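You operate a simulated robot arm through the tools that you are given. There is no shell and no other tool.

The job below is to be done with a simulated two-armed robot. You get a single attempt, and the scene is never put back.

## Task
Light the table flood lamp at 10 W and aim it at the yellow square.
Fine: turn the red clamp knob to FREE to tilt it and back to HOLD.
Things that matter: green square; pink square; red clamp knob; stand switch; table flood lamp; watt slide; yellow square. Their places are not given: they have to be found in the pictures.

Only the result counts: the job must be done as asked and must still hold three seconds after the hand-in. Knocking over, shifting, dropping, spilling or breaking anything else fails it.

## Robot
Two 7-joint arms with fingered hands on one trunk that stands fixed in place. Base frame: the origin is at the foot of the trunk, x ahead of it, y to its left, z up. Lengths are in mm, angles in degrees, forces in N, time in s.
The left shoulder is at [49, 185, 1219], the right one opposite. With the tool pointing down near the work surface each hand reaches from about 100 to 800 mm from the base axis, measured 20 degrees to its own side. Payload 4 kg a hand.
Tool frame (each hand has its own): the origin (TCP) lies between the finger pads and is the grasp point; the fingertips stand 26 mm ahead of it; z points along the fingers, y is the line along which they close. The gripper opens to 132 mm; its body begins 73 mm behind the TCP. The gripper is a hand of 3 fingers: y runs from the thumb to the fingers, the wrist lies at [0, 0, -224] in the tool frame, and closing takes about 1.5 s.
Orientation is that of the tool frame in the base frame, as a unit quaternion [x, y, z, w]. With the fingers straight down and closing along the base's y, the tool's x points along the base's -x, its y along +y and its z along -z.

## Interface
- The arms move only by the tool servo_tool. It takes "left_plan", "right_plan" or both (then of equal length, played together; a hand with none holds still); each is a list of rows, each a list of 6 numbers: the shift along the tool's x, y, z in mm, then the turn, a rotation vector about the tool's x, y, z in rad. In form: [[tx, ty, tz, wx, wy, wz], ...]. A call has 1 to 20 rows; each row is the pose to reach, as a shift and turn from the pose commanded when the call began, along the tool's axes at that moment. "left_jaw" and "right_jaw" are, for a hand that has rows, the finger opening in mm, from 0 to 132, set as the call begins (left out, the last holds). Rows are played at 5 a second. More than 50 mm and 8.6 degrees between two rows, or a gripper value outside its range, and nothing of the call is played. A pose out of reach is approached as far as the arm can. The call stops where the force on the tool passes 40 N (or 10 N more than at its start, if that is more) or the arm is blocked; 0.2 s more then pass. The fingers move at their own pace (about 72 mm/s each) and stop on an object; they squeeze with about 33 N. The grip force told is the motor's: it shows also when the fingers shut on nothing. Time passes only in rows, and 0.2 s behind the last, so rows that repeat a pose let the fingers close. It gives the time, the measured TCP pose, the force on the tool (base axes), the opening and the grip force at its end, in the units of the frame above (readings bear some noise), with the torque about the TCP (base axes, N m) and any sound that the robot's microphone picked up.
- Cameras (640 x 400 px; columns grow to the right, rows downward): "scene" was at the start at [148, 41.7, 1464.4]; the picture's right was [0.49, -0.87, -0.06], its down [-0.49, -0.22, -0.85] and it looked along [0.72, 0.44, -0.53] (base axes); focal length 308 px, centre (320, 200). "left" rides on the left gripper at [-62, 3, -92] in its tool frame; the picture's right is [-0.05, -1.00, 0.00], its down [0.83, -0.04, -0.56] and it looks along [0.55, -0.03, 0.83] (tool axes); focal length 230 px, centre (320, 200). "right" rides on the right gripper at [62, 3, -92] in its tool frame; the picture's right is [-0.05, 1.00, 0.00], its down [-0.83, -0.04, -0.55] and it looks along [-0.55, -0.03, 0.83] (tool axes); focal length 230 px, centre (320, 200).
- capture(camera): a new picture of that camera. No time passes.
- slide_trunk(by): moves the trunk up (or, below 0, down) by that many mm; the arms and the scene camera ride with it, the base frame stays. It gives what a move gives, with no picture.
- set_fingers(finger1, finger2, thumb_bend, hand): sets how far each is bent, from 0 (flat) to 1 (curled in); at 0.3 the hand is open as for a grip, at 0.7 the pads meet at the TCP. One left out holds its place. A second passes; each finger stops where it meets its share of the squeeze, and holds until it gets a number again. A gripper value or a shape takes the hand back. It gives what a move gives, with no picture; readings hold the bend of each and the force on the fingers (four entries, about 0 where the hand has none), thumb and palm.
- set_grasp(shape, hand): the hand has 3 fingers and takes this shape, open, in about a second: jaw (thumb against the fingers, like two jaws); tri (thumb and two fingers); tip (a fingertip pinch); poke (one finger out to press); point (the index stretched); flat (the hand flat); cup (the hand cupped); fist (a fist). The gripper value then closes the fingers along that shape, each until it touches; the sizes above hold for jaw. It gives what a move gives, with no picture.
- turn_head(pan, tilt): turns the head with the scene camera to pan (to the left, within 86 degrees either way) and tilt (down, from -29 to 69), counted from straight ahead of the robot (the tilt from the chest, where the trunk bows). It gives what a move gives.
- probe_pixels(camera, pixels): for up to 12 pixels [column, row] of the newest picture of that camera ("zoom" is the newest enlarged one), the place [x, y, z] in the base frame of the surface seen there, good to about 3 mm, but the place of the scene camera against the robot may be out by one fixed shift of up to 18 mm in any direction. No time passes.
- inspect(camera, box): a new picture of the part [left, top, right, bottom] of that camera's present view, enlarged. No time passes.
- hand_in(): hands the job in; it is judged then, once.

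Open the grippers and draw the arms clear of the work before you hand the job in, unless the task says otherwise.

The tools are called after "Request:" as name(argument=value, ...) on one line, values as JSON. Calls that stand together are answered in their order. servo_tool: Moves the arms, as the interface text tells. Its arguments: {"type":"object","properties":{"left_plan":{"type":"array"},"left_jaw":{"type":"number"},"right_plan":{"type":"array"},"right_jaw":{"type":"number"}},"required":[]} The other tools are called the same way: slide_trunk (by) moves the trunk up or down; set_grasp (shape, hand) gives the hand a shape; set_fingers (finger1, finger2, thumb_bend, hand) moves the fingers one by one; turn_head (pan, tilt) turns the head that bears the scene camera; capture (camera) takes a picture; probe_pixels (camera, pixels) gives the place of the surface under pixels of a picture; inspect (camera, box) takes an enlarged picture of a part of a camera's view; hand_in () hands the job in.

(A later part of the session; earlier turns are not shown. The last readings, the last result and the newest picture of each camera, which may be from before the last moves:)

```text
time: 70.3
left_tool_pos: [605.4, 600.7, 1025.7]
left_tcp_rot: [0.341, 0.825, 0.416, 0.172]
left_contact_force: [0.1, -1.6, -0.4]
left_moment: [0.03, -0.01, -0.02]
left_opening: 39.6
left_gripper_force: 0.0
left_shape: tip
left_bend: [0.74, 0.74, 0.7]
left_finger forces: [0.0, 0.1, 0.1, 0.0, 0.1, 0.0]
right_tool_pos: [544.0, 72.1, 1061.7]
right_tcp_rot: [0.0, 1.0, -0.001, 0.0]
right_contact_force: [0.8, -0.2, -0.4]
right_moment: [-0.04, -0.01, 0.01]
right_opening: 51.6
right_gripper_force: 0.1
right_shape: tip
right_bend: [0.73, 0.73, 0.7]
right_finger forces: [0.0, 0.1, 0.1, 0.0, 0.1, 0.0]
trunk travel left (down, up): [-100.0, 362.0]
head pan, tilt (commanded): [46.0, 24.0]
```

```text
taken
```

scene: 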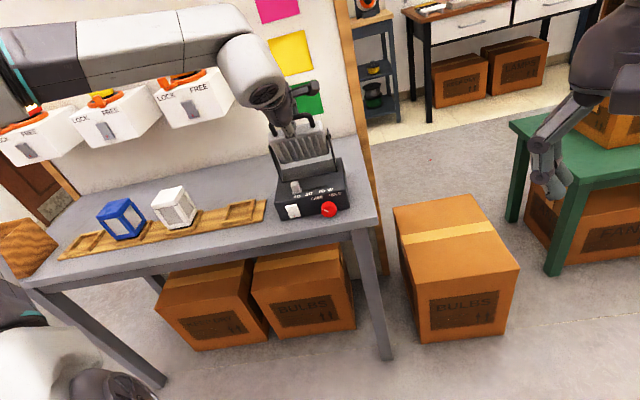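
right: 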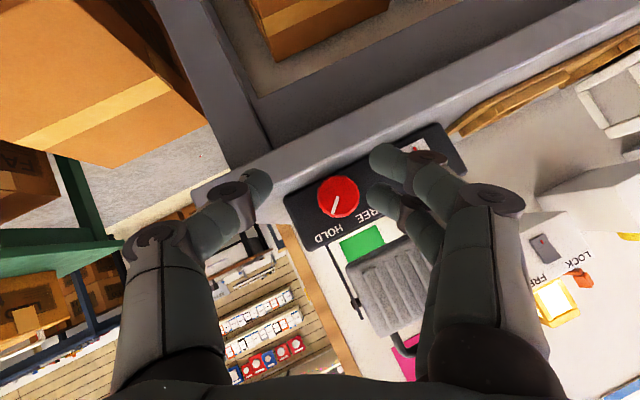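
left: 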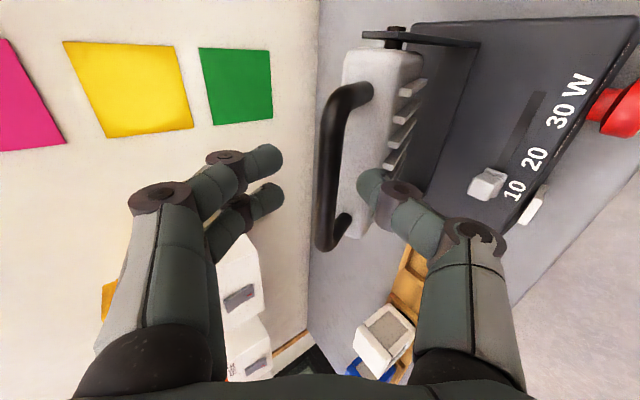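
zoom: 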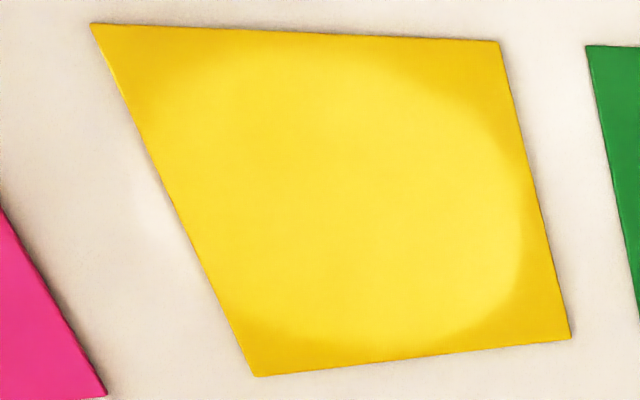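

The head holds its tilt after release. I'll probe the spot's boundary once more to see where it settled.

Request:
inspect(camera="left", box=[50, 35, 200, 145])

Request:
probe_pixels(camera="zoom", pixels=[[522, 235], [512, 180], [480, 120], [430, 85], [510, 290], [470, 325], [420, 345], [150, 105], [200, 65], [225, 320], [300, 350], [300, 52]])

```text
3.64 times, centred on (125, 90) of left
```

zoom: 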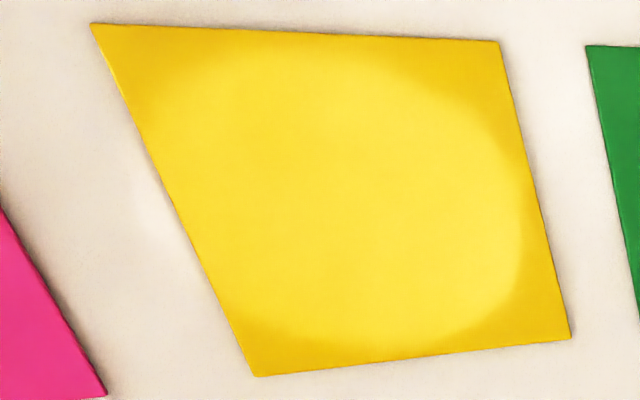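

```text
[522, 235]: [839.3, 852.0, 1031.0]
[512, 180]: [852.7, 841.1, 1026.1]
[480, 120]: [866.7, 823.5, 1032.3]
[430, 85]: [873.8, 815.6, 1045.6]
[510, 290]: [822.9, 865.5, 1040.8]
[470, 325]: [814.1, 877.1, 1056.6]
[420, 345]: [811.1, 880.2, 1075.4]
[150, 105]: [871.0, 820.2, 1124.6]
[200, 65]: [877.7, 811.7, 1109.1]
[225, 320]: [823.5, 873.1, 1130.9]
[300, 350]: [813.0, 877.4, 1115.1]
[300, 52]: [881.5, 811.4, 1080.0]
```

The spot now appears centred a few mm above the yellow centre. I'll check with the scene camera before leaving the handle.

Request:
inspect(camera="scene", box=[250, 20, 330, 90])

Request:
probe_pixels(camera="zoom", pixels=[[192, 113], [400, 58], [453, 283], [420, 160], [430, 230], [400, 280], [350, 310], [240, 110], [300, 85], [360, 90]])

```text
5.71 times, centred on (290, 55) of scene
```

zoom: 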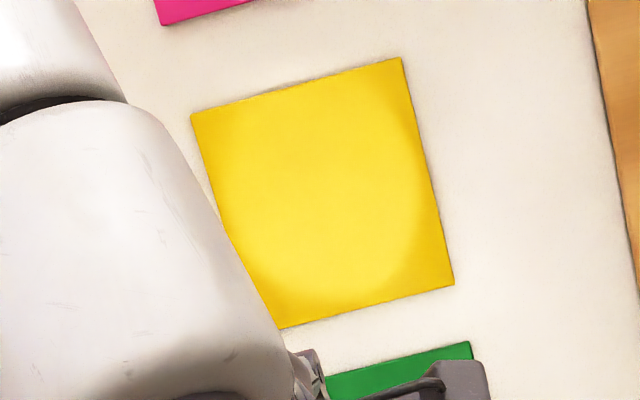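

```text
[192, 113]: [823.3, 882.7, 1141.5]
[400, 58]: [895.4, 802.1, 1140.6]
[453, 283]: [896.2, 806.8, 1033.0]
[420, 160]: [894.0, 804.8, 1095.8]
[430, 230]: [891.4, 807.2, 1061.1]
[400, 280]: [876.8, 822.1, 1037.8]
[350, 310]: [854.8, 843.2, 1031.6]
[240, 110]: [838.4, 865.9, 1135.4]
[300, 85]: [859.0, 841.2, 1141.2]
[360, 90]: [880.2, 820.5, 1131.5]
```

The spot fills the yellow square and is centred within a few mm, so the aim is good. Now I'll withdraw the open hand along its axis and bring it down to the knob standoff at -10° roll.

Request:
servo_tool(left_plan=[[0, 0, -33, 0, 0, 0], [0, 0, -67, 0, 0, 0], [0, 0, -100, 0, 0, 0], [-3.3, -21.3, -112.3, -0.001, -0.012, -0.1224], [-6.7, -42.6, -124.4, -0.002, -0.0239, -0.2448], [-10, -63.8, -136.7, -0.003, -0.0359, -0.3672], [-12.5, -81.4, -123.6, -0.004, -0.0478, -0.4896], [-14.9, -99.1, -110.5, -0.005, -0.0598, -0.6119], [-17.4, -116.7, -97.5, -0.006, -0.0718, -0.7343], [-19.9, -134.3, -84.5, -0.007, -0.0837, -0.8567], [-22.3, -152, -71.4, -0.008, -0.0957, -0.9791], [-24.8, -169.6, -58.3, -0.009, -0.1077, -1.1015], [-27.2, -187.2, -45.3, -0.01, -0.1196, -1.2239], [-29.7, -204.9, -32.2, -0.011, -0.1316, -1.3463], [-32.2, -222.5, -19.2, -0.012, -0.1435, -1.4687], [-34.6, -240.2, -6.1, -0.013, -0.1555, -1.591], [-37.1, -257.8, 6.9, -0.014, -0.1675, -1.7134], [-37.1, -257.8, 6.9, -0.014, -0.1675, -1.7134]], left_jaw=46)

Request:
capture(camera="left")

Request:
capture(camera="scene")

```text
time: 74.1
left_tool_pos: [526.8, 470.5, 817.1]
left_tcp_rot: [-0.372, 0.78, 0.121, 0.489]
left_contact_force: [1.2, 0.5, 0.4]
left_moment: [0.01, 0.01, 0.02]
left_opening: 45.6
left_gripper_force: 0.0
left_shape: tip
left_bend: [0.74, 0.74, 0.7]
left_finger forces: [0.0, 0.0, 0.0, 0.1, 0.0, 0.0]
right_tool_pos: [543.2, 71.8, 1062.4]
right_tcp_rot: [0.0, 1.0, 0.0, 0.001]
right_contact_force: [-0.3, 0.2, -0.1]
right_moment: [0.01, -0.02, 0.0]
right_opening: 51.8
right_gripper_force: 0.1
right_shape: tip
right_bend: [0.73, 0.73, 0.7]
right_finger forces: [0.1, 0.0, 0.0, 0.0, 0.0, 0.0]
trunk travel left (down, up): [-100.0, 362.0]
head pan, tilt (commanded): [46.0, 24.0]
```

```text
taken
```

left: 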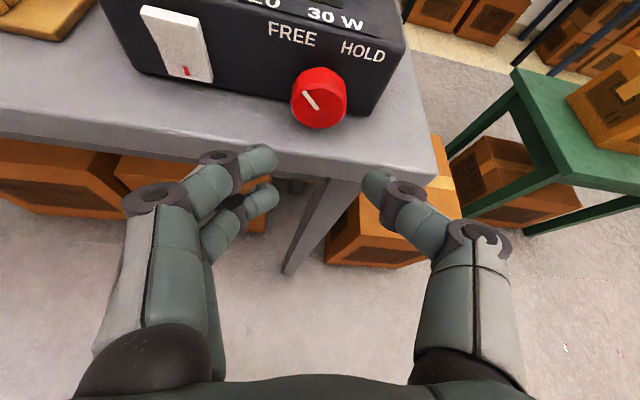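

```text
taken
```

scene: 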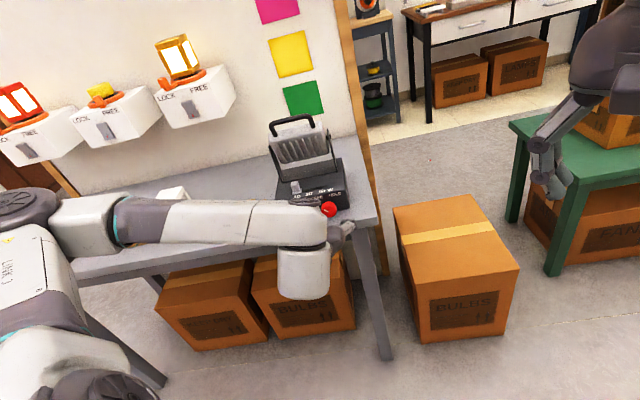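

The wall is now unobstructed in the scene view. I'll zoom in on the yellow square and lamp head to confirm the aim in FREE before clamping.

Request:
inspect(camera="scene", box=[255, 20, 335, 90])

Request:
inspect(camera="scene", box=[250, 90, 370, 220])

```text
5.71 times, centred on (295, 55) of scene
```

zoom: 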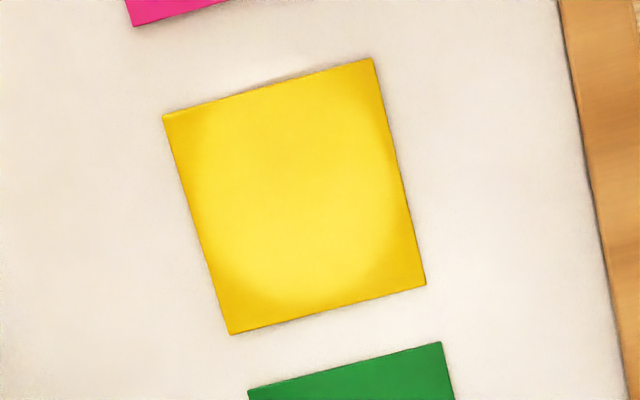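

```text
3.08 times, centred on (310, 155) of scene
```

zoom: 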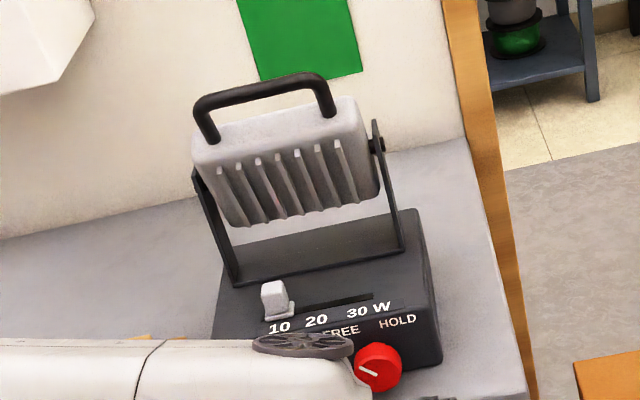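

The aim is within about 5 mm of the yellow centre. I'll advance onto the knob again along its axis.

Request:
servo_tool(left_plan=[[-7.5, 0, 14, 0, 0, 0], [-15, 0, 28, 0, 0, 0], [-21, -0.1, 39.5, 0, 0, 0], [-26, -0.1, 49, 0, 0, 0], [-30.1, -0.1, 56.5, 0, 0, 0], [-30.1, -0.1, 56.5, 0, 0, 0]])

Request:
inspect(camera="left", box=[220, 80, 420, 240])

```text
time: 75.5
left_tool_pos: [572.2, 514.6, 814.2]
left_tcp_rot: [-0.371, 0.78, 0.121, 0.489]
left_contact_force: [-0.1, 0.1, 0.6]
left_moment: [-0.03, -0.01, 0.01]
left_opening: 45.6
left_gripper_force: 0.0
left_shape: tip
left_bend: [0.74, 0.74, 0.7]
left_finger forces: [0.1, 0.1, 0.1, 0.0, 0.0, 0.0]
right_tool_pos: [543.3, 70.6, 1062.1]
right_tcp_rot: [0.0, 1.0, -0.001, 0.0]
right_contact_force: [0.4, -0.3, -0.4]
right_moment: [0.0, 0.01, -0.01]
right_opening: 51.9
right_gripper_force: 0.0
right_shape: tip
right_bend: [0.73, 0.73, 0.7]
right_finger forces: [0.0, 0.0, 0.0, 0.0, 0.0, 0.1]
trunk travel left (down, up): [-100.0, 362.0]
head pan, tilt (commanded): [46.0, 24.0]
```

```text
2.50 times, centred on (320, 160) of left
```

zoom: 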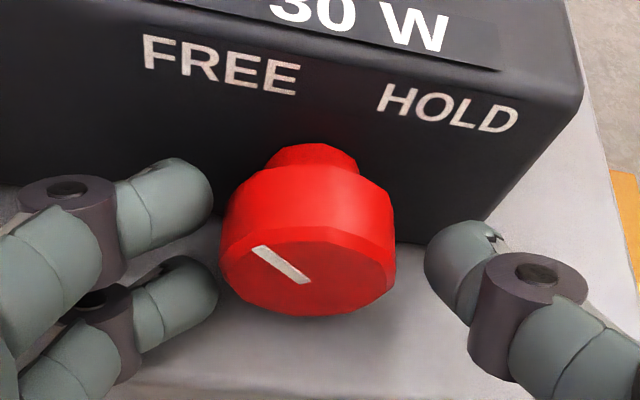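

The hand is about 2 mm off-centre, so I'll shift it slightly. Then I close and rotate +30° about the knob axis toward HOLD.

Request:
servo_tool(left_plan=[[0, 1.5, 0, 0, 0, 0], [0, 1.5, 0, 0, 0, 0], [0, 1.5, 0, 0, 0, 0], [0, 1.5, 0, 0, 0, 0], [0, 1.5, 0, 0, 0, 0], [0, 1.5, 0, 0, 0, 0], [0.08, 1.06, 0.05, -0.0436, 0, 0.0756], [0.16, 0.62, 0.09, -0.0873, 0, 0.1512], [0.24, 0.18, 0.14, -0.1309, 0, 0.2267], [0.31, -0.27, 0.18, -0.1745, 0, 0.3023], [0.39, -0.71, 0.23, -0.2182, 0, 0.3779], [0.47, -1.15, 0.27, -0.2618, 0, 0.4534], [0.47, -1.15, 0.27, -0.2618, 0, 0.4534]], left_jaw=10)

Request:
inspect(camera="left", box=[220, 80, 420, 240])

Request:
inspect(camera="scene", box=[255, 20, 335, 90])

```text
time: 78.3
left_tool_pos: [574.6, 512.6, 812.7]
left_tcp_rot: [-0.246, 0.821, 0.328, 0.397]
left_contact_force: [1.7, -2.2, 2.9]
left_moment: [0.09, -0.06, -0.07]
left_opening: 28.6
left_gripper_force: 32.9
left_shape: tip
left_bend: [0.74, 0.73, 0.7]
left_finger forces: [15.5, 15.5, 0.0, 0.0, 31.8, 0.0]
right_tool_pos: [544.2, 71.3, 1062.3]
right_tcp_rot: [0.0, 1.0, 0.0, 0.001]
right_contact_force: [0.2, -0.1, 0.4]
right_moment: [-0.02, -0.01, 0.0]
right_opening: 51.6
right_gripper_force: 0.1
right_shape: tip
right_bend: [0.73, 0.73, 0.7]
right_finger forces: [0.0, 0.0, 0.0, 0.1, 0.0, 0.2]
trunk travel left (down, up): [-100.0, 362.0]
head pan, tilt (commanded): [46.0, 24.0]
```

```text
2.50 times, centred on (320, 160) of left
```

zoom: 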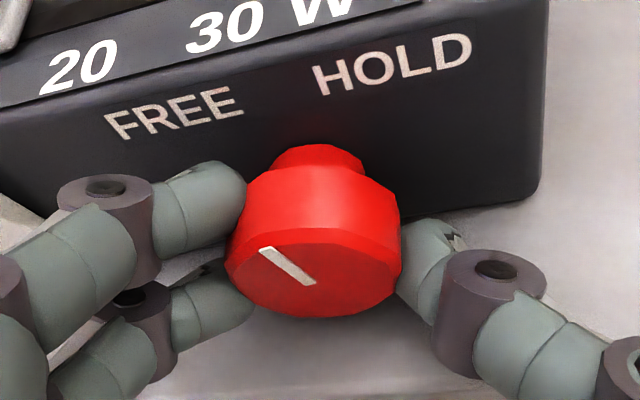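

```text
5.71 times, centred on (295, 55) of scene
```

zoom: 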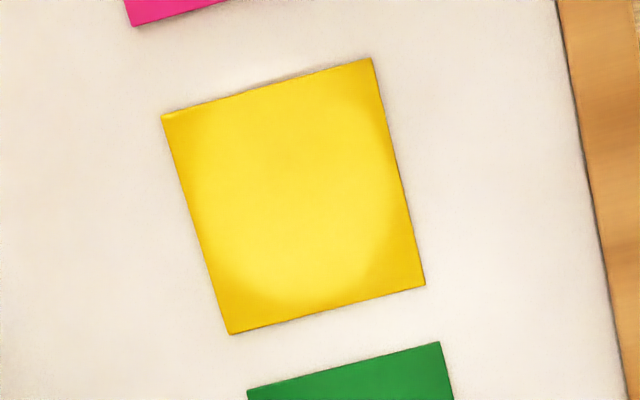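

The knob turned 30° with the hand, and the spot on yellow is unchanged. I'll open, rotate back -30° and repeat.

Request:
servo_tool(left_plan=[[0, 0, 0, 0, 0, 0], [0, 0, 0, 0, 0, 0], [0, 0, 0, 0, 0, 0], [0.15, 0.51, 0.08, 0.0524, 0, -0.0907], [0.29, 1.03, 0.17, 0.1047, 0, -0.1814], [0.44, 1.54, 0.25, 0.1571, 0, -0.2721], [0.58, 2.06, 0.34, 0.2094, 0, -0.3628], [0.73, 2.57, 0.42, 0.2618, 0, -0.4534], [0.73, 2.57, 0.42, 0.2618, 0, -0.4534]], left_jaw=44)

Request:
servo_tool(left_plan=[[0, 0, 0, 0, 0, 0], [0, 0, 0, 0, 0, 0], [0, 0, 0, 0, 0, 0], [0, 0, 0, 0, 0, 0], [0, 0, 0, 0, 0, 0], [0.08, -0.44, 0.05, -0.0436, 0, 0.0756], [0.16, -0.88, 0.09, -0.0873, 0, 0.1512], [0.24, -1.32, 0.14, -0.1309, 0, 0.2267], [0.31, -1.77, 0.18, -0.1745, 0, 0.3023], [0.39, -2.21, 0.23, -0.2182, 0, 0.3779], [0.47, -2.65, 0.27, -0.2618, 0, 0.4534], [0.47, -2.65, 0.27, -0.2618, 0, 0.4534]], left_jaw=10)

Request:
inspect(camera="left", box=[220, 80, 420, 240])

Request:
inspect(camera="scene", box=[255, 20, 335, 90])

```text
time: 80.3
left_tool_pos: [571.4, 515.7, 812.2]
left_tcp_rot: [-0.37, 0.78, 0.12, 0.49]
left_contact_force: [-0.5, 0.5, 0.7]
left_moment: [-0.03, 0.02, -0.05]
left_opening: 43.7
left_gripper_force: 0.2
left_shape: tip
left_bend: [0.74, 0.74, 0.7]
left_finger forces: [0.0, 0.5, 0.1, 0.0, 0.0, 0.1]
right_tool_pos: [545.0, 71.0, 1061.8]
right_tcp_rot: [0.0, 1.0, 0.0, 0.0]
right_contact_force: [-0.3, 0.1, 0.1]
right_moment: [-0.01, -0.01, 0.01]
right_opening: 51.5
right_gripper_force: 0.1
right_shape: tip
right_bend: [0.73, 0.73, 0.7]
right_finger forces: [0.0, 0.0, 0.1, 0.0, 0.0, 0.1]
trunk travel left (down, up): [-100.0, 362.0]
head pan, tilt (commanded): [46.0, 24.0]
```

```text
time: 82.9
left_tool_pos: [573.9, 514.4, 811.2]
left_tcp_rot: [-0.246, 0.822, 0.327, 0.395]
left_contact_force: [-4.0, 1.4, -6.8]
left_moment: [-0.01, 0.05, 0.12]
left_opening: 26.6
left_gripper_force: 33.1
left_shape: tip
left_bend: [0.73, 0.73, 0.7]
left_finger forces: [15.7, 16.6, 0.1, 0.1, 29.6, 0.0]
right_tool_pos: [543.9, 72.5, 1061.5]
right_tcp_rot: [0.001, 1.0, -0.001, 0.0]
right_contact_force: [0.4, 0.0, 0.1]
right_moment: [-0.01, -0.02, 0.01]
right_opening: 51.9
right_gripper_force: 0.0
right_shape: tip
right_bend: [0.73, 0.73, 0.7]
right_finger forces: [0.0, 0.1, 0.0, 0.1, 0.0, 0.0]
trunk travel left (down, up): [-100.0, 362.0]
head pan, tilt (commanded): [46.0, 24.0]
```

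```text
2.50 times, centred on (320, 160) of left
```

zoom: 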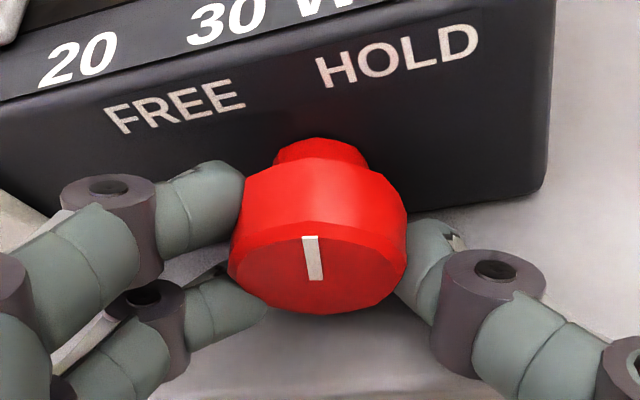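

```text
5.71 times, centred on (295, 55) of scene
```

zoom: 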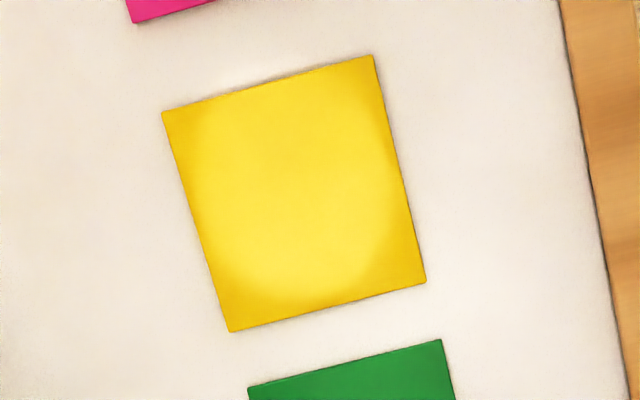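

The pointer is past upright toward HOLD and the aim is unchanged. I'll open, go back -30° raised by 2 mm, then do the last stroke of about +33° to seat it at HOLD.

Request:
servo_tool(left_plan=[[0, 0, 0, 0, 0, 0], [0, 0, 0, 0, 0, 0], [0, 0, 0, 0, 0, 0], [-0.17, 0.65, -0.1, 0.0524, 0, -0.0907], [-0.35, 1.31, -0.19, 0.1047, 0, -0.1814], [-0.52, 1.96, -0.29, 0.1571, 0, -0.2721], [-0.7, 2.62, -0.38, 0.2094, 0, -0.3628], [-0.87, 3.27, -0.48, 0.2618, 0, -0.4534], [-0.87, 3.27, -0.48, 0.2618, 0, -0.4534]], left_jaw=44)

Request:
inspect(camera="left", box=[220, 80, 420, 240])

```text
time: 84.9
left_tool_pos: [571.7, 515.7, 815.2]
left_tcp_rot: [-0.372, 0.78, 0.121, 0.488]
left_contact_force: [-0.4, 1.0, 0.8]
left_moment: [-0.02, 0.04, -0.01]
left_opening: 43.5
left_gripper_force: 0.0
left_shape: tip
left_bend: [0.74, 0.74, 0.7]
left_finger forces: [0.0, 0.1, 0.1, 0.0, 0.0, 0.0]
right_tool_pos: [544.0, 71.2, 1062.2]
right_tcp_rot: [0.0, 1.0, 0.0, 0.0]
right_contact_force: [0.5, -0.5, -0.8]
right_moment: [-0.01, -0.02, 0.01]
right_opening: 51.9
right_gripper_force: 0.1
right_shape: tip
right_bend: [0.73, 0.73, 0.7]
right_finger forces: [0.0, 0.0, 0.0, 0.1, 0.1, 0.0]
trunk travel left (down, up): [-100.0, 362.0]
head pan, tilt (commanded): [46.0, 24.0]
```

```text
2.50 times, centred on (320, 160) of left
```

zoom: 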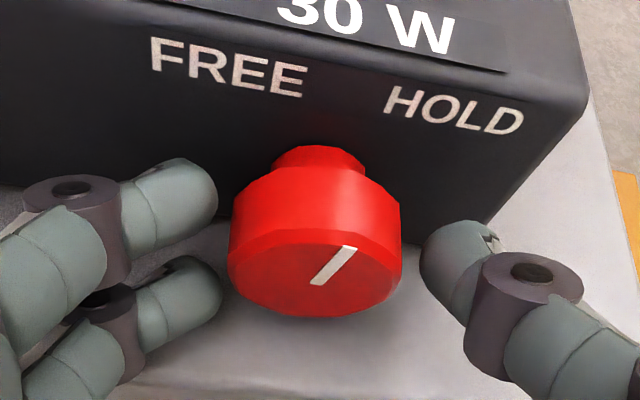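

Everything is well centred, with the pointer about 15° right of up. Now the last stroke: close, then rotate +33°.

Request:
servo_tool(left_plan=[[0, 0, 0, 0, 0, 0], [0, 0, 0, 0, 0, 0], [0, 0, 0, 0, 0, 0], [0, 0, 0, 0, 0, 0], [0, 0, 0, 0, 0, 0], [0.08, -0.44, 0.05, -0.0436, 0, 0.0756], [0.16, -0.88, 0.09, -0.0873, 0, 0.1512], [0.24, -1.32, 0.14, -0.1309, 0, 0.2267], [0.31, -1.77, 0.18, -0.1745, 0, 0.3023], [0.39, -2.21, 0.23, -0.2182, 0, 0.3779], [0.47, -2.65, 0.27, -0.2618, 0, 0.4534], [0.5, -2.9, 0.3, -0.288, 0, 0.4988], [0.5, -2.9, 0.3, -0.288, 0, 0.4988]], left_jaw=10)

Request:
inspect(camera="left", box=[220, 80, 420, 240])

Request:
inspect(camera="scene", box=[255, 20, 335, 90])

```text
time: 87.7
left_tool_pos: [575.3, 512.6, 814.0]
left_tcp_rot: [-0.232, 0.823, 0.347, 0.385]
left_contact_force: [0.4, -2.5, -8.9]
left_moment: [-0.2, -0.08, -0.02]
left_opening: 27.9
left_gripper_force: 33.5
left_shape: tip
left_bend: [0.73, 0.73, 0.7]
left_finger forces: [15.2, 16.4, 0.0, 0.0, 34.4, 0.1]
right_tool_pos: [544.6, 71.2, 1061.1]
right_tcp_rot: [0.001, 1.0, 0.0, -0.001]
right_contact_force: [0.2, -0.2, 0.4]
right_moment: [0.0, 0.01, 0.03]
right_opening: 51.8
right_gripper_force: 0.1
right_shape: tip
right_bend: [0.73, 0.73, 0.7]
right_finger forces: [0.0, 0.0, 0.1, 0.0, 0.0, 0.0]
trunk travel left (down, up): [-100.0, 362.0]
head pan, tilt (commanded): [46.0, 24.0]
```

```text
2.50 times, centred on (320, 160) of left
```

zoom: 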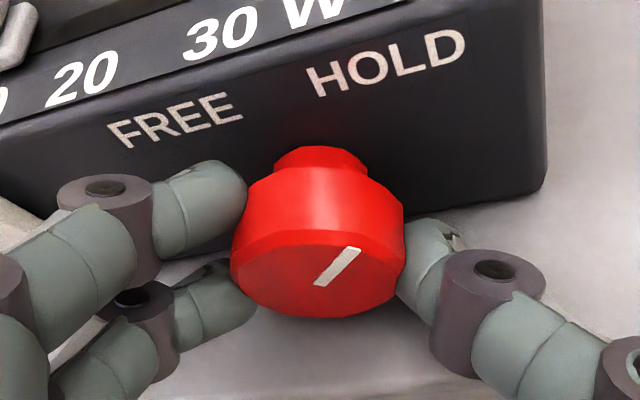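

```text
5.71 times, centred on (295, 55) of scene
```

zoom: 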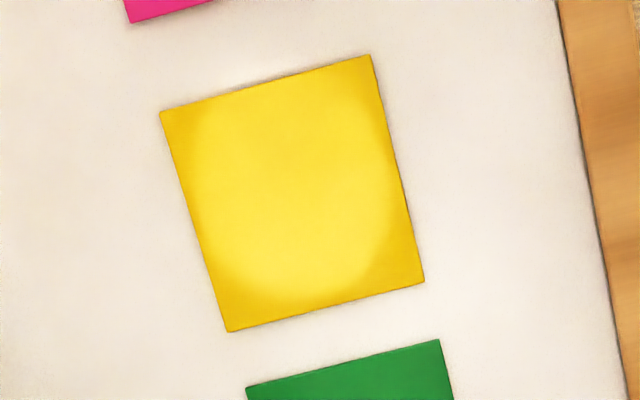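

The pointer is at about 47°, against about 50° originally at HOLD, with a 0.2 N·m reaction. I'll do one more short stroke, back 20° open and then +24° closed, to make sure it is fully seated.

Request:
servo_tool(left_plan=[[0, 0, 0, 0, 0, 0], [0, 0, 0, 0, 0, 0], [0, 0, 0, 0, 0, 0], [0.12, 0.44, 0.07, 0.0436, 0, -0.0756], [0.24, 0.88, 0.14, 0.0873, 0, -0.1512], [0.37, 1.31, 0.21, 0.1309, 0, -0.2267], [0.5, 1.75, 0.28, 0.1745, 0, -0.3023], [0.5, 1.75, 0.28, 0.1745, 0, -0.3023]], left_jaw=44)

Request:
inspect(camera="left", box=[220, 80, 420, 240])

Request:
servo_tool(left_plan=[[0, 0, 0, 0, 0, 0], [0, 0, 0, 0, 0, 0], [0, 0, 0, 0, 0, 0], [0, 0, 0, 0, 0, 0], [0, 0, 0, 0, 0, 0], [0.1, -0.45, 0.05, -0.0436, 0, 0.0756], [0.2, -0.9, 0.1, -0.0873, 0, 0.1512], [0.3, -1.35, 0.15, -0.1309, 0, 0.2267], [0.4, -1.8, 0.2, -0.1745, 0, 0.3023], [0.45, -2.1, 0.24, -0.2094, 0, 0.3627], [0.45, -2.1, 0.24, -0.2094, 0, 0.3627]], left_jaw=10)

Request:
inspect(camera="left", box=[220, 80, 420, 240])

```text
time: 89.5
left_tool_pos: [573.4, 514.1, 814.4]
left_tcp_rot: [-0.319, 0.805, 0.211, 0.453]
left_contact_force: [0.2, 0.4, 0.0]
left_moment: [-0.01, 0.01, -0.01]
left_opening: 43.8
left_gripper_force: 0.1
left_shape: tip
left_bend: [0.74, 0.74, 0.7]
left_finger forces: [0.1, 0.1, 0.0, 0.1, 0.0, 0.0]
right_tool_pos: [543.9, 71.6, 1062.0]
right_tcp_rot: [-0.001, 1.0, 0.0, 0.0]
right_contact_force: [0.4, 0.7, -0.8]
right_moment: [0.0, 0.03, -0.01]
right_opening: 51.4
right_gripper_force: 0.2
right_shape: tip
right_bend: [0.73, 0.73, 0.7]
right_finger forces: [0.0, 0.0, 0.0, 0.1, 0.1, 0.0]
trunk travel left (down, up): [-100.0, 362.0]
head pan, tilt (commanded): [46.0, 24.0]
```

```text
2.50 times, centred on (320, 160) of left
```

zoom: 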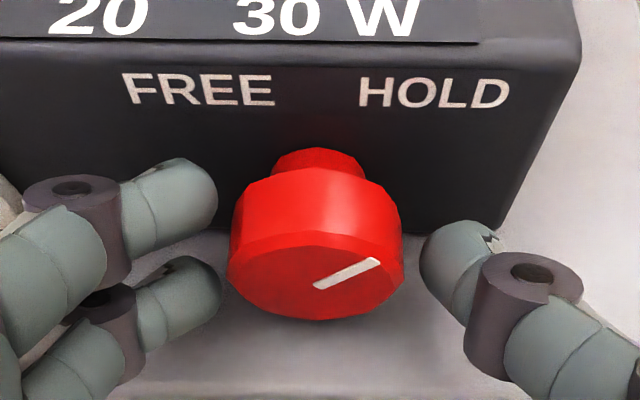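

```text
time: 91.9
left_tool_pos: [574.5, 514.2, 811.9]
left_tcp_rot: [-0.214, 0.824, 0.372, 0.369]
left_contact_force: [-4.1, -3.2, -23.5]
left_moment: [-1.2, -0.86, 0.2]
left_opening: 26.4
left_gripper_force: 33.2
left_shape: tip
left_bend: [0.72, 0.72, 0.71]
left_finger forces: [17.9, 32.7, 0.0, 0.0, 38.8, 0.0]
right_tool_pos: [546.1, 73.8, 1060.8]
right_tcp_rot: [0.0, 1.0, -0.001, -0.001]
right_contact_force: [-0.4, -0.3, -0.9]
right_moment: [-0.01, -0.03, 0.01]
right_opening: 51.8
right_gripper_force: 0.1
right_shape: tip
right_bend: [0.73, 0.73, 0.7]
right_finger forces: [0.0, 0.0, 0.0, 0.0, 0.1, 0.1]
trunk travel left (down, up): [-100.0, 362.0]
head pan, tilt (commanded): [46.0, 24.0]
```

```text
2.50 times, centred on (320, 160) of left
```

zoom: 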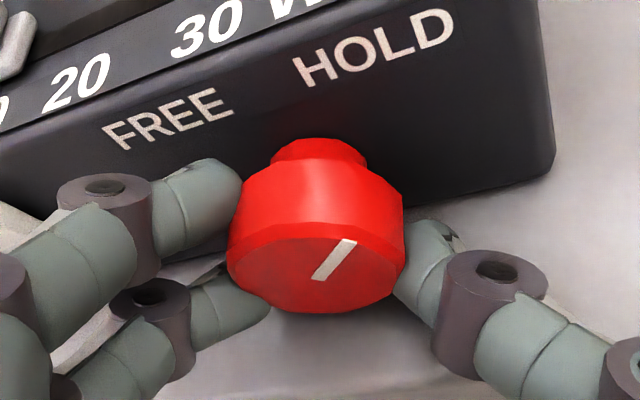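

The reaction torque rose to about 1.5 N·m, so the knob is hard against its HOLD stop. I'll relieve the wind-up by easing back 3°, then open and withdraw along the axis.

Request:
servo_tool(left_plan=[[0.05, 0.15, 0.03, 0.0131, 0, -0.0227], [0.1, 0.3, 0.05, 0.0262, 0, -0.0454], [0.1, 0.3, 0.05, 0.0262, 0, -0.0454]])

Request:
servo_tool(left_plan=[[0, 0, 0, 0, 0, 0], [0, 0, 0, 0, 0, 0], [0, 0, 0, 0, 0, 0], [0, 0, 0, 0, 0, 0]], left_jaw=46)

Request:
inspect(camera="left", box=[220, 80, 420, 240])

Request:
inspect(camera="scene", box=[255, 20, 335, 90])

```text
time: 92.7
left_tool_pos: [574.1, 512.8, 812.8]
left_tcp_rot: [-0.228, 0.825, 0.352, 0.38]
left_contact_force: [-5.5, -5.7, -24.2]
left_moment: [-0.83, -0.37, 0.11]
left_opening: 26.4
left_gripper_force: 33.5
left_shape: tip
left_bend: [0.72, 0.72, 0.71]
left_finger forces: [15.5, 27.8, 0.0, 0.0, 36.7, 0.1]
right_tool_pos: [546.0, 73.2, 1060.5]
right_tcp_rot: [0.001, 1.0, -0.001, -0.001]
right_contact_force: [0.3, 0.1, 0.6]
right_moment: [-0.03, 0.0, -0.02]
right_opening: 51.9
right_gripper_force: 0.0
right_shape: tip
right_bend: [0.73, 0.73, 0.7]
right_finger forces: [0.1, 0.0, 0.0, 0.0, 0.0, 0.1]
trunk travel left (down, up): [-100.0, 362.0]
head pan, tilt (commanded): [46.0, 24.0]
```

```text
time: 93.7
left_tool_pos: [574.9, 512.8, 815.6]
left_tcp_rot: [-0.228, 0.823, 0.353, 0.383]
left_contact_force: [-0.4, -0.3, 0.3]
left_moment: [0.02, -0.04, 0.0]
left_opening: 45.6
left_gripper_force: 0.1
left_shape: tip
left_bend: [0.74, 0.74, 0.7]
left_finger forces: [0.0, 0.0, 0.1, 0.0, 0.1, 0.1]
right_tool_pos: [544.3, 70.9, 1062.6]
right_tcp_rot: [0.0, 1.0, 0.001, 0.001]
right_contact_force: [0.2, 0.2, -0.2]
right_moment: [-0.02, -0.02, 0.0]
right_opening: 51.7
right_gripper_force: 0.1
right_shape: tip
right_bend: [0.73, 0.73, 0.7]
right_finger forces: [0.1, 0.0, 0.0, 0.1, 0.0, 0.0]
trunk travel left (down, up): [-100.0, 362.0]
head pan, tilt (commanded): [46.0, 24.0]
```

```text
2.50 times, centred on (320, 160) of left
```

zoom: 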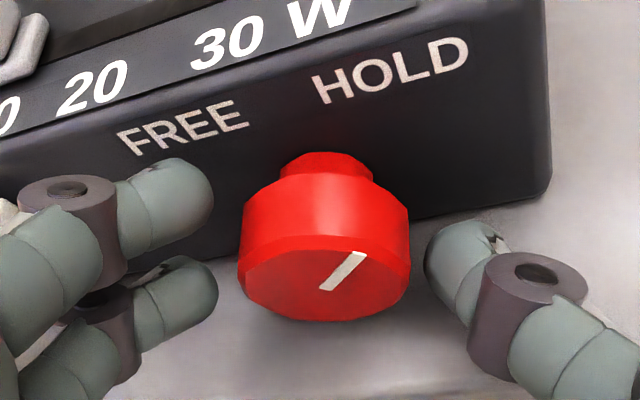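

```text
5.71 times, centred on (295, 55) of scene
```

zoom: 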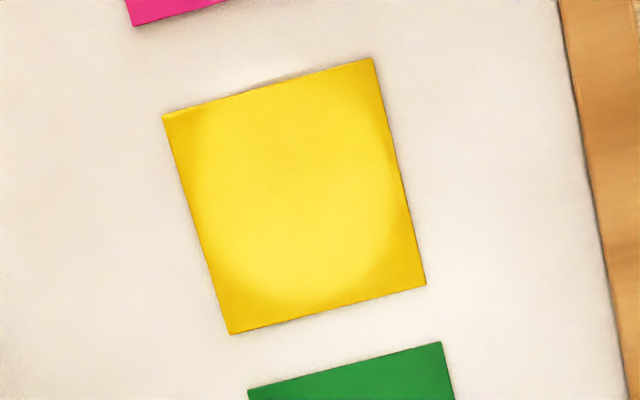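

The pointer aims at HOLD and the spot stays on yellow. I'll withdraw the open hand straight back along the knob axis and then up and away.

Request:
servo_tool(left_plan=[[5, 0, -8.7, 0, 0, 0], [12, 0, -20.8, 0, 0, 0], [25, 0, -43.3, 0, 0, 0], [40, 0, -69.3, 0, 0, 0], [60, 0, -103.9, 0, 0, 0], [60, 0, -103.9, 0, 0, 0]])

Request:
capture(camera="left")

Request:
capture(camera="scene")

```text
time: 95.1
left_tool_pos: [487.8, 427.6, 814.0]
left_tcp_rot: [-0.228, 0.822, 0.354, 0.383]
left_contact_force: [0.1, 0.1, 0.1]
left_moment: [0.0, 0.01, -0.03]
left_opening: 45.7
left_gripper_force: 0.1
left_shape: tip
left_bend: [0.74, 0.74, 0.7]
left_finger forces: [0.0, 0.0, 0.0, 0.0, 0.1, 0.0]
right_tool_pos: [543.4, 72.5, 1061.4]
right_tcp_rot: [0.0, 1.0, -0.001, 0.0]
right_contact_force: [0.0, -0.3, -0.2]
right_moment: [0.03, 0.02, 0.03]
right_opening: 51.8
right_gripper_force: 0.1
right_shape: tip
right_bend: [0.73, 0.73, 0.7]
right_finger forces: [0.0, 0.1, 0.0, 0.0, 0.0, 0.0]
trunk travel left (down, up): [-100.0, 362.0]
head pan, tilt (commanded): [46.0, 24.0]
```

```text
taken
```

left: 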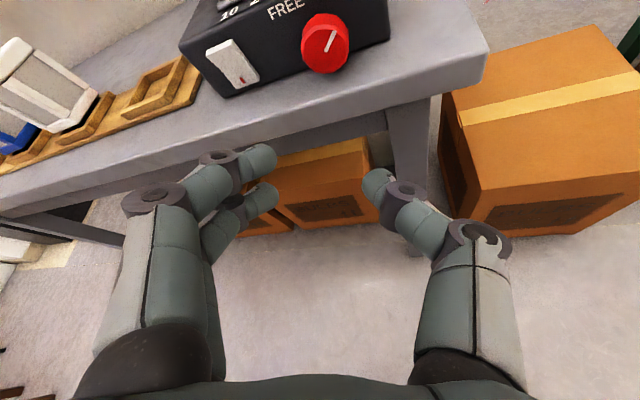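

```text
taken
```

scene: 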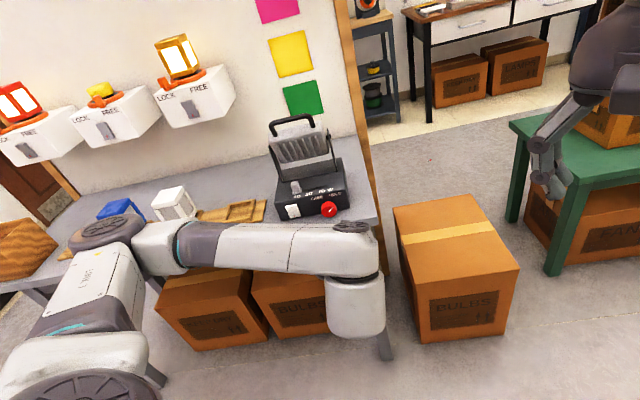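

The hand is clear of the lamp. I'll zoom in to verify the knob, slide, rocker and lamp placement.

Request:
inspect(camera="scene", box=[260, 165, 360, 225])

Request:
probe_pixels(camera="zoom", pixels=[[205, 340], [110, 240], [125, 340], [555, 265], [552, 215], [230, 100], [215, 300], [455, 290]])

Request:
inspect(camera="left", box=[170, 0, 410, 110])

```text
6.40 times, centred on (310, 195) of scene
```

zoom: 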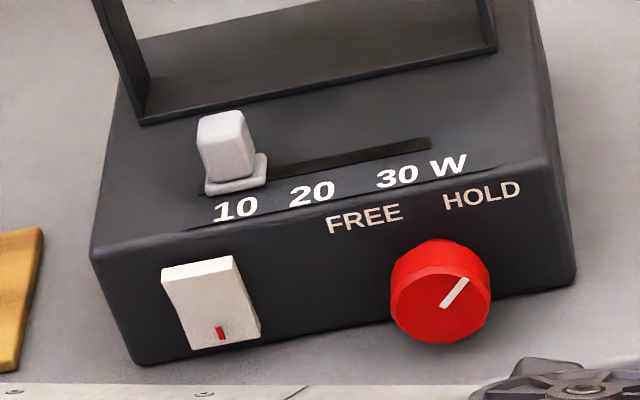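

```text
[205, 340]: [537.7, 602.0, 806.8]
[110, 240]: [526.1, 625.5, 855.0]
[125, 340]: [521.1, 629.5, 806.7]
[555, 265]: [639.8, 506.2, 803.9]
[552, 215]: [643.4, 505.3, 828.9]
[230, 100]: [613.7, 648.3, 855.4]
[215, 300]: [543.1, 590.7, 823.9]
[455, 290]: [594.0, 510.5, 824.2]
```

```text
2.67 times, centred on (290, 55) of left
```

zoom: 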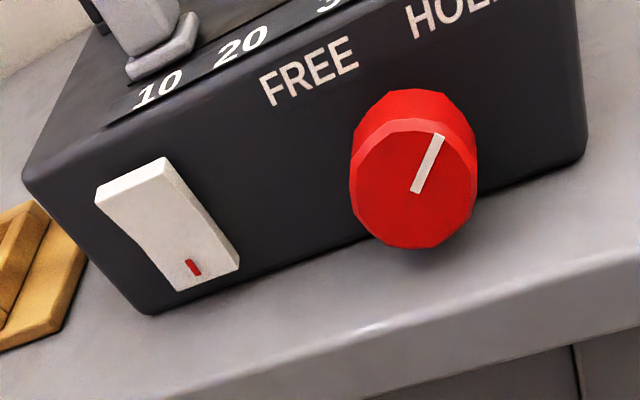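

Slide at 10, rocker ON, lamp base unmoved. To compare the knob's angle exactly with the original HOLD reading, I'll set the head to the same pose as then (46, 20) and take the same zoom.

Request:
turn_head(pan=46, tilt=20)

Request:
inspect(camera="scene", box=[255, 180, 375, 260])

Request:
inspect(camera="scene", box=[315, 220, 345, 245])

```text
time: 95.8
left_tool_pos: [488.4, 427.4, 814.7]
left_tcp_rot: [-0.229, 0.822, 0.354, 0.383]
left_contact_force: [-0.5, -1.0, 0.3]
left_moment: [0.0, 0.0, -0.01]
left_opening: 45.8
left_gripper_force: 0.0
left_shape: tip
left_bend: [0.74, 0.74, 0.7]
left_finger forces: [0.0, 0.1, 0.0, 0.1, 0.0, 0.1]
right_tool_pos: [544.1, 70.4, 1062.2]
right_tcp_rot: [0.0, 1.0, 0.0, 0.001]
right_contact_force: [0.1, 0.0, -0.7]
right_moment: [-0.02, -0.05, 0.0]
right_opening: 51.8
right_gripper_force: 0.0
right_shape: tip
right_bend: [0.73, 0.73, 0.7]
right_finger forces: [0.0, 0.0, 0.0, 0.0, 0.0, 0.0]
trunk travel left (down, up): [-100.0, 362.0]
head pan, tilt (commanded): [46.0, 20.0]
```

```text
5.00 times, centred on (315, 220) of scene
```

zoom: 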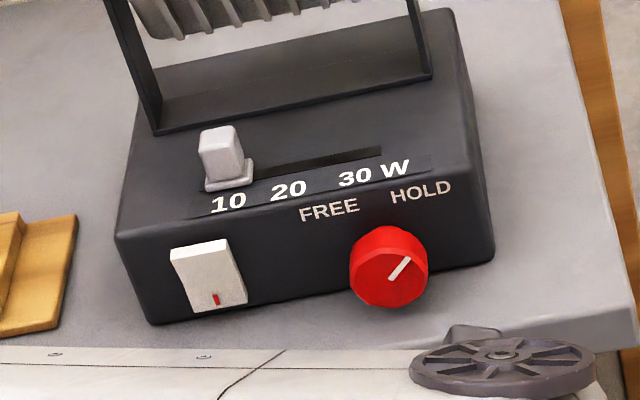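

```text
16.00 times, centred on (330, 232) of scene
```

zoom: 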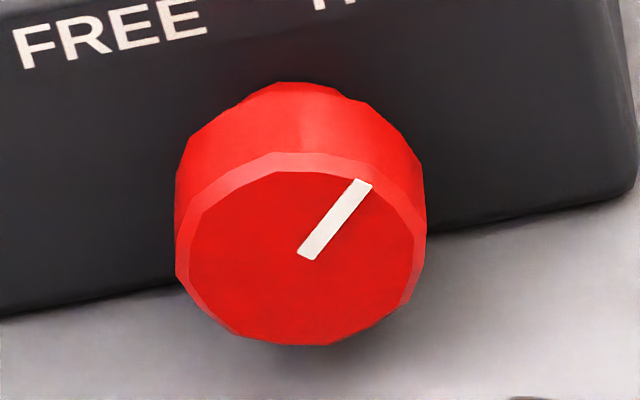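

The pointer, labels and base look identical to the original HOLD picture, and everything else is as wanted. Before drawing the arm away I'll check where its elbow is relative to the lanterns.

Request:
turn_head(pan=60, tilt=35)

Request:
capture(camera="scene")

Request:
probe_pixels(camera="scene", pixels=[[200, 150], [250, 170], [300, 190], [360, 190], [150, 150], [210, 230], [240, 120], [300, 130]])

```text
time: 96.5
left_tool_pos: [487.6, 427.6, 816.2]
left_tcp_rot: [-0.229, 0.822, 0.354, 0.383]
left_contact_force: [-0.4, -0.1, 0.8]
left_moment: [-0.04, -0.02, 0.0]
left_opening: 45.6
left_gripper_force: 0.1
left_shape: tip
left_bend: [0.74, 0.74, 0.7]
left_finger forces: [0.0, 0.0, 0.1, 0.1, 0.0, 0.0]
right_tool_pos: [543.7, 70.8, 1062.0]
right_tcp_rot: [0.0, 1.0, 0.0, 0.0]
right_contact_force: [-0.2, 0.5, 0.3]
right_moment: [-0.04, 0.03, -0.01]
right_opening: 51.7
right_gripper_force: 0.0
right_shape: tip
right_bend: [0.73, 0.73, 0.7]
right_finger forces: [0.0, 0.1, 0.0, 0.0, 0.1, 0.0]
trunk travel left (down, up): [-100.0, 362.0]
head pan, tilt (commanded): [60.0, 35.0]
```

```text
taken
```

scene: 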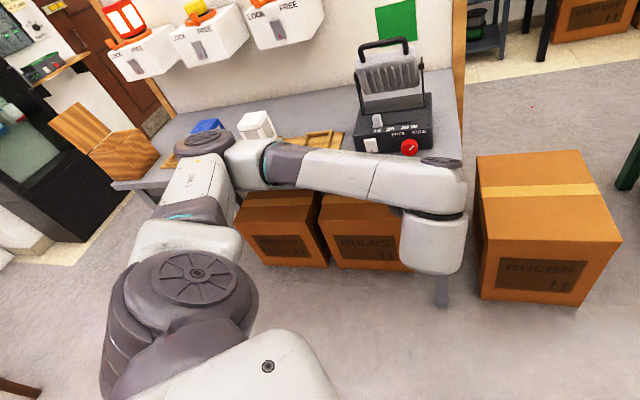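

```text
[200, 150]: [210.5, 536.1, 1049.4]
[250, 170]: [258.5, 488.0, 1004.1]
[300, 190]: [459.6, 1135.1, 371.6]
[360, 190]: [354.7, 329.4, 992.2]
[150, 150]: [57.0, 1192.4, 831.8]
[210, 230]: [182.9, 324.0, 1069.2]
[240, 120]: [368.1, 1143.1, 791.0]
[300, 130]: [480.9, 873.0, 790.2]
```

The elbow is at about (210,536,1049), well clear of the table. I'll draw the left hand up and back with open fingers, away from the lamp.

Request:
servo_tool(left_plan=[[-26, 15, -29, 0, 0, 0], [-52, 30, -58, 0, 0, 0], [-78, 45, -87, 0, 0, 0], [-104, 60, -116, 0, 0, 0], [-130.6, 74.9, -144.7, 0, 0, 0], [-130.6, 74.9, -144.7, 0, 0, 0]], left_jaw=110, right_plan=[[0, 0, 0, 0, 0, 0], [0, 0, 0, 0, 0, 0], [0, 0, 0, 0, 0, 0], [0, 0, 0, 0, 0, 0], [0, 0, 0, 0, 0, 0], [0, 0, 0, 0, 0, 0]], right_jaw=110)

Request:
turn_head(pan=46, tilt=20)

Request:
capture(camera="scene")

Request:
inspect(camera="scene", box=[240, 30, 370, 250])

```text
time: 98.0
left_tool_pos: [469.5, 373.6, 1002.3]
left_tcp_rot: [-0.228, 0.823, 0.352, 0.382]
left_contact_force: [-0.5, -0.3, 0.1]
left_moment: [-0.01, -0.04, -0.02]
left_opening: 109.9
left_gripper_force: 0.1
left_shape: tip
left_bend: [0.56, 0.56, 0.52]
left_finger forces: [0.0, 0.1, 0.0, 0.0, 0.1, 0.0]
left hand out of reach, approached as far as the arm can: row 5, 6
right_tool_pos: [544.8, 72.9, 1060.1]
right_tcp_rot: [0.0, 1.0, -0.001, -0.001]
right_contact_force: [1.3, -0.1, -0.1]
right_moment: [0.01, 0.01, -0.02]
right_opening: 109.6
right_gripper_force: 0.1
right_shape: tip
right_bend: [0.56, 0.56, 0.52]
right_finger forces: [0.1, 0.0, 0.1, 0.0, 0.1, 0.0]
trunk travel left (down, up): [-100.0, 362.0]
head pan, tilt (commanded): [60.0, 35.0]
```

```text
time: 98.7
left_tool_pos: [469.5, 371.4, 1002.5]
left_tcp_rot: [-0.228, 0.823, 0.353, 0.383]
left_contact_force: [0.1, -0.2, 0.0]
left_moment: [0.0, 0.01, 0.01]
left_opening: 109.7
left_gripper_force: 0.1
left_shape: tip
left_bend: [0.56, 0.56, 0.52]
left_finger forces: [0.1, 0.0, 0.0, 0.0, 0.0, 0.0]
right_tool_pos: [543.6, 71.4, 1062.2]
right_tcp_rot: [0.0, 1.0, 0.0, 0.0]
right_contact_force: [0.1, 0.4, 0.8]
right_moment: [0.0, 0.0, -0.02]
right_opening: 109.8
right_gripper_force: 0.0
right_shape: tip
right_bend: [0.56, 0.56, 0.52]
right_finger forces: [0.1, 0.0, 0.1, 0.0, 0.0, 0.1]
trunk travel left (down, up): [-100.0, 362.0]
head pan, tilt (commanded): [46.0, 20.0]
```

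```text
taken
```

scene: 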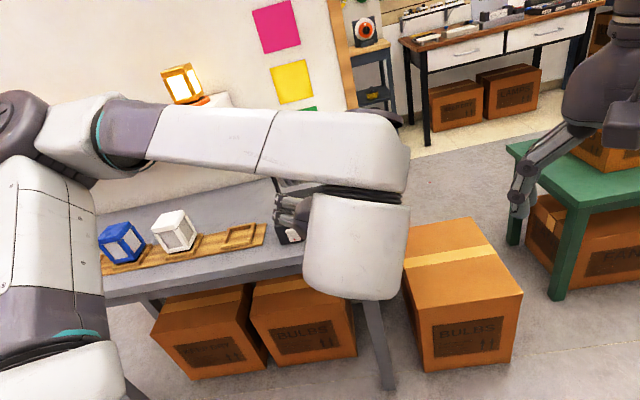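

```text
1.82 times, centred on (305, 140) of scene
```

zoom: 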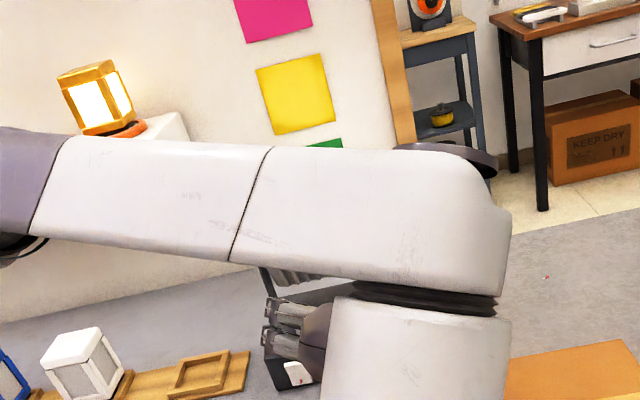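

The forearm blocks the view of the lamp, so I'll return the left arm toward its start-like pose (hand pointing down at about (485,502,1125)), clear of everything. Then I can make a final check.

Request:
servo_tool(left_plan=[[-13.7, 13.5, 5.3, 0.0805, 0.0923, 0.0561], [-27.5, 27, 10.6, 0.161, 0.1846, 0.1122], [-41.2, 40.5, 16, 0.2415, 0.2768, 0.1683], [-55, 54, 21.3, 0.322, 0.3691, 0.2244], [-68.7, 67.4, 26.6, 0.4024, 0.4614, 0.2804], [-82.5, 80.9, 31.9, 0.4829, 0.5537, 0.3365], [-96.2, 94.4, 37.3, 0.5634, 0.6459, 0.3926], [-110, 107.9, 42.6, 0.6439, 0.7382, 0.4487], [-123.7, 121.4, 47.9, 0.7244, 0.8305, 0.5048], [-123.7, 121.4, 47.9, 0.7244, 0.8305, 0.5048]])

Request:
capture(camera="scene")

```text
time: 100.9
left_tool_pos: [532.7, 487.5, 1098.6]
left_tcp_rot: [0.0, 1.0, 0.011, -0.013]
left_contact_force: [-0.1, -1.0, 0.1]
left_moment: [-0.02, -0.02, 0.0]
left_opening: 109.8
left_gripper_force: 0.0
left_shape: tip
left_bend: [0.56, 0.56, 0.52]
left_finger forces: [0.0, 0.1, 0.1, 0.0, 0.0, 0.0]
left hand out of reach, approached as far as the arm can: row 6, 7, 8, 9, 10
right_tool_pos: [542.6, 71.6, 1062.3]
right_tcp_rot: [-0.001, 1.0, 0.0, 0.0]
right_contact_force: [-0.3, -0.1, 0.1]
right_moment: [0.0, -0.01, 0.02]
right_opening: 109.7
right_gripper_force: 0.1
right_shape: tip
right_bend: [0.56, 0.56, 0.52]
right_finger forces: [0.0, 0.1, 0.0, 0.0, 0.0, 0.0]
trunk travel left (down, up): [-100.0, 362.0]
head pan, tilt (commanded): [46.0, 20.0]
```

```text
taken
```

scene: 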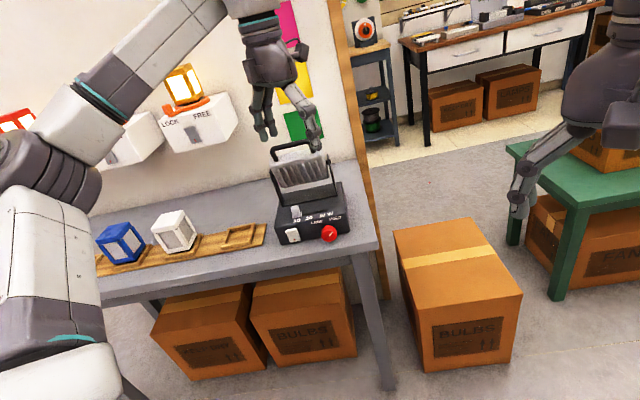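

The arm is clear of the lamp. I'll move the hand a bit further back and up so the yellow square is unobstructed for a final check.

Request:
servo_tool(left_plan=[[20, 0, -25, 0, 0, 0], [40, 0, -50, 0, 0, 0], [60, 0, -75, 0, 0, 0], [80, 0, -100, 0, 0, 0], [100, 0, -125, 0, 0, 0], [100, 0, -125, 0, 0, 0]])

Request:
capture(camera="scene")

Request:
inspect(camera="scene", box=[240, 40, 380, 250])

```text
time: 102.3
left_tool_pos: [544.6, 430.9, 1140.6]
left_tcp_rot: [0.0, 1.0, 0.012, -0.012]
left_contact_force: [-0.6, -0.3, -1.0]
left_moment: [-0.01, -0.01, 0.02]
left_opening: 109.8
left_gripper_force: 0.1
left_shape: tip
left_bend: [0.56, 0.56, 0.52]
left_finger forces: [0.0, 0.0, 0.0, 0.0, 0.0, 0.0]
left hand out of reach, approached as far as the arm can: row 1, 2, 3, 4, 5, 6
right_tool_pos: [543.5, 71.2, 1061.9]
right_tcp_rot: [0.0, 1.0, 0.0, 0.001]
right_contact_force: [0.0, 0.3, 0.4]
right_moment: [0.0, 0.04, -0.01]
right_opening: 109.9
right_gripper_force: 0.1
right_shape: tip
right_bend: [0.56, 0.56, 0.52]
right_finger forces: [0.0, 0.1, 0.0, 0.0, 0.0, 0.1]
trunk travel left (down, up): [-100.0, 362.0]
head pan, tilt (commanded): [46.0, 20.0]
```

```text
taken
```

scene: 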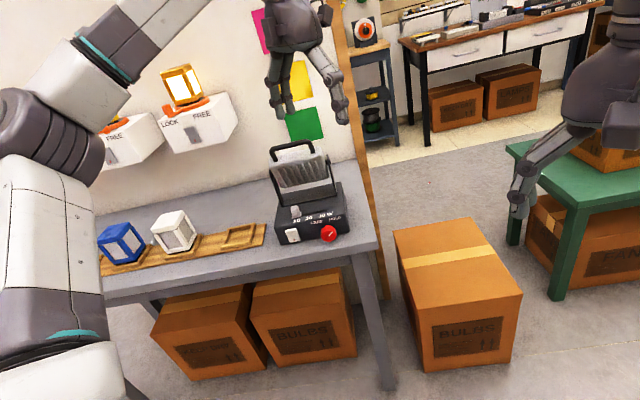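

```text
1.90 times, centred on (310, 145) of scene
```

zoom: 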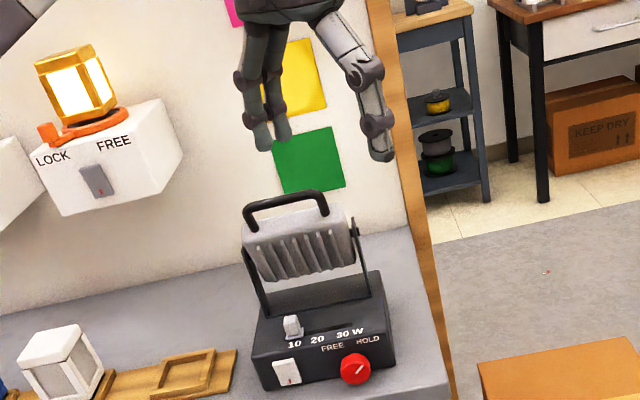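

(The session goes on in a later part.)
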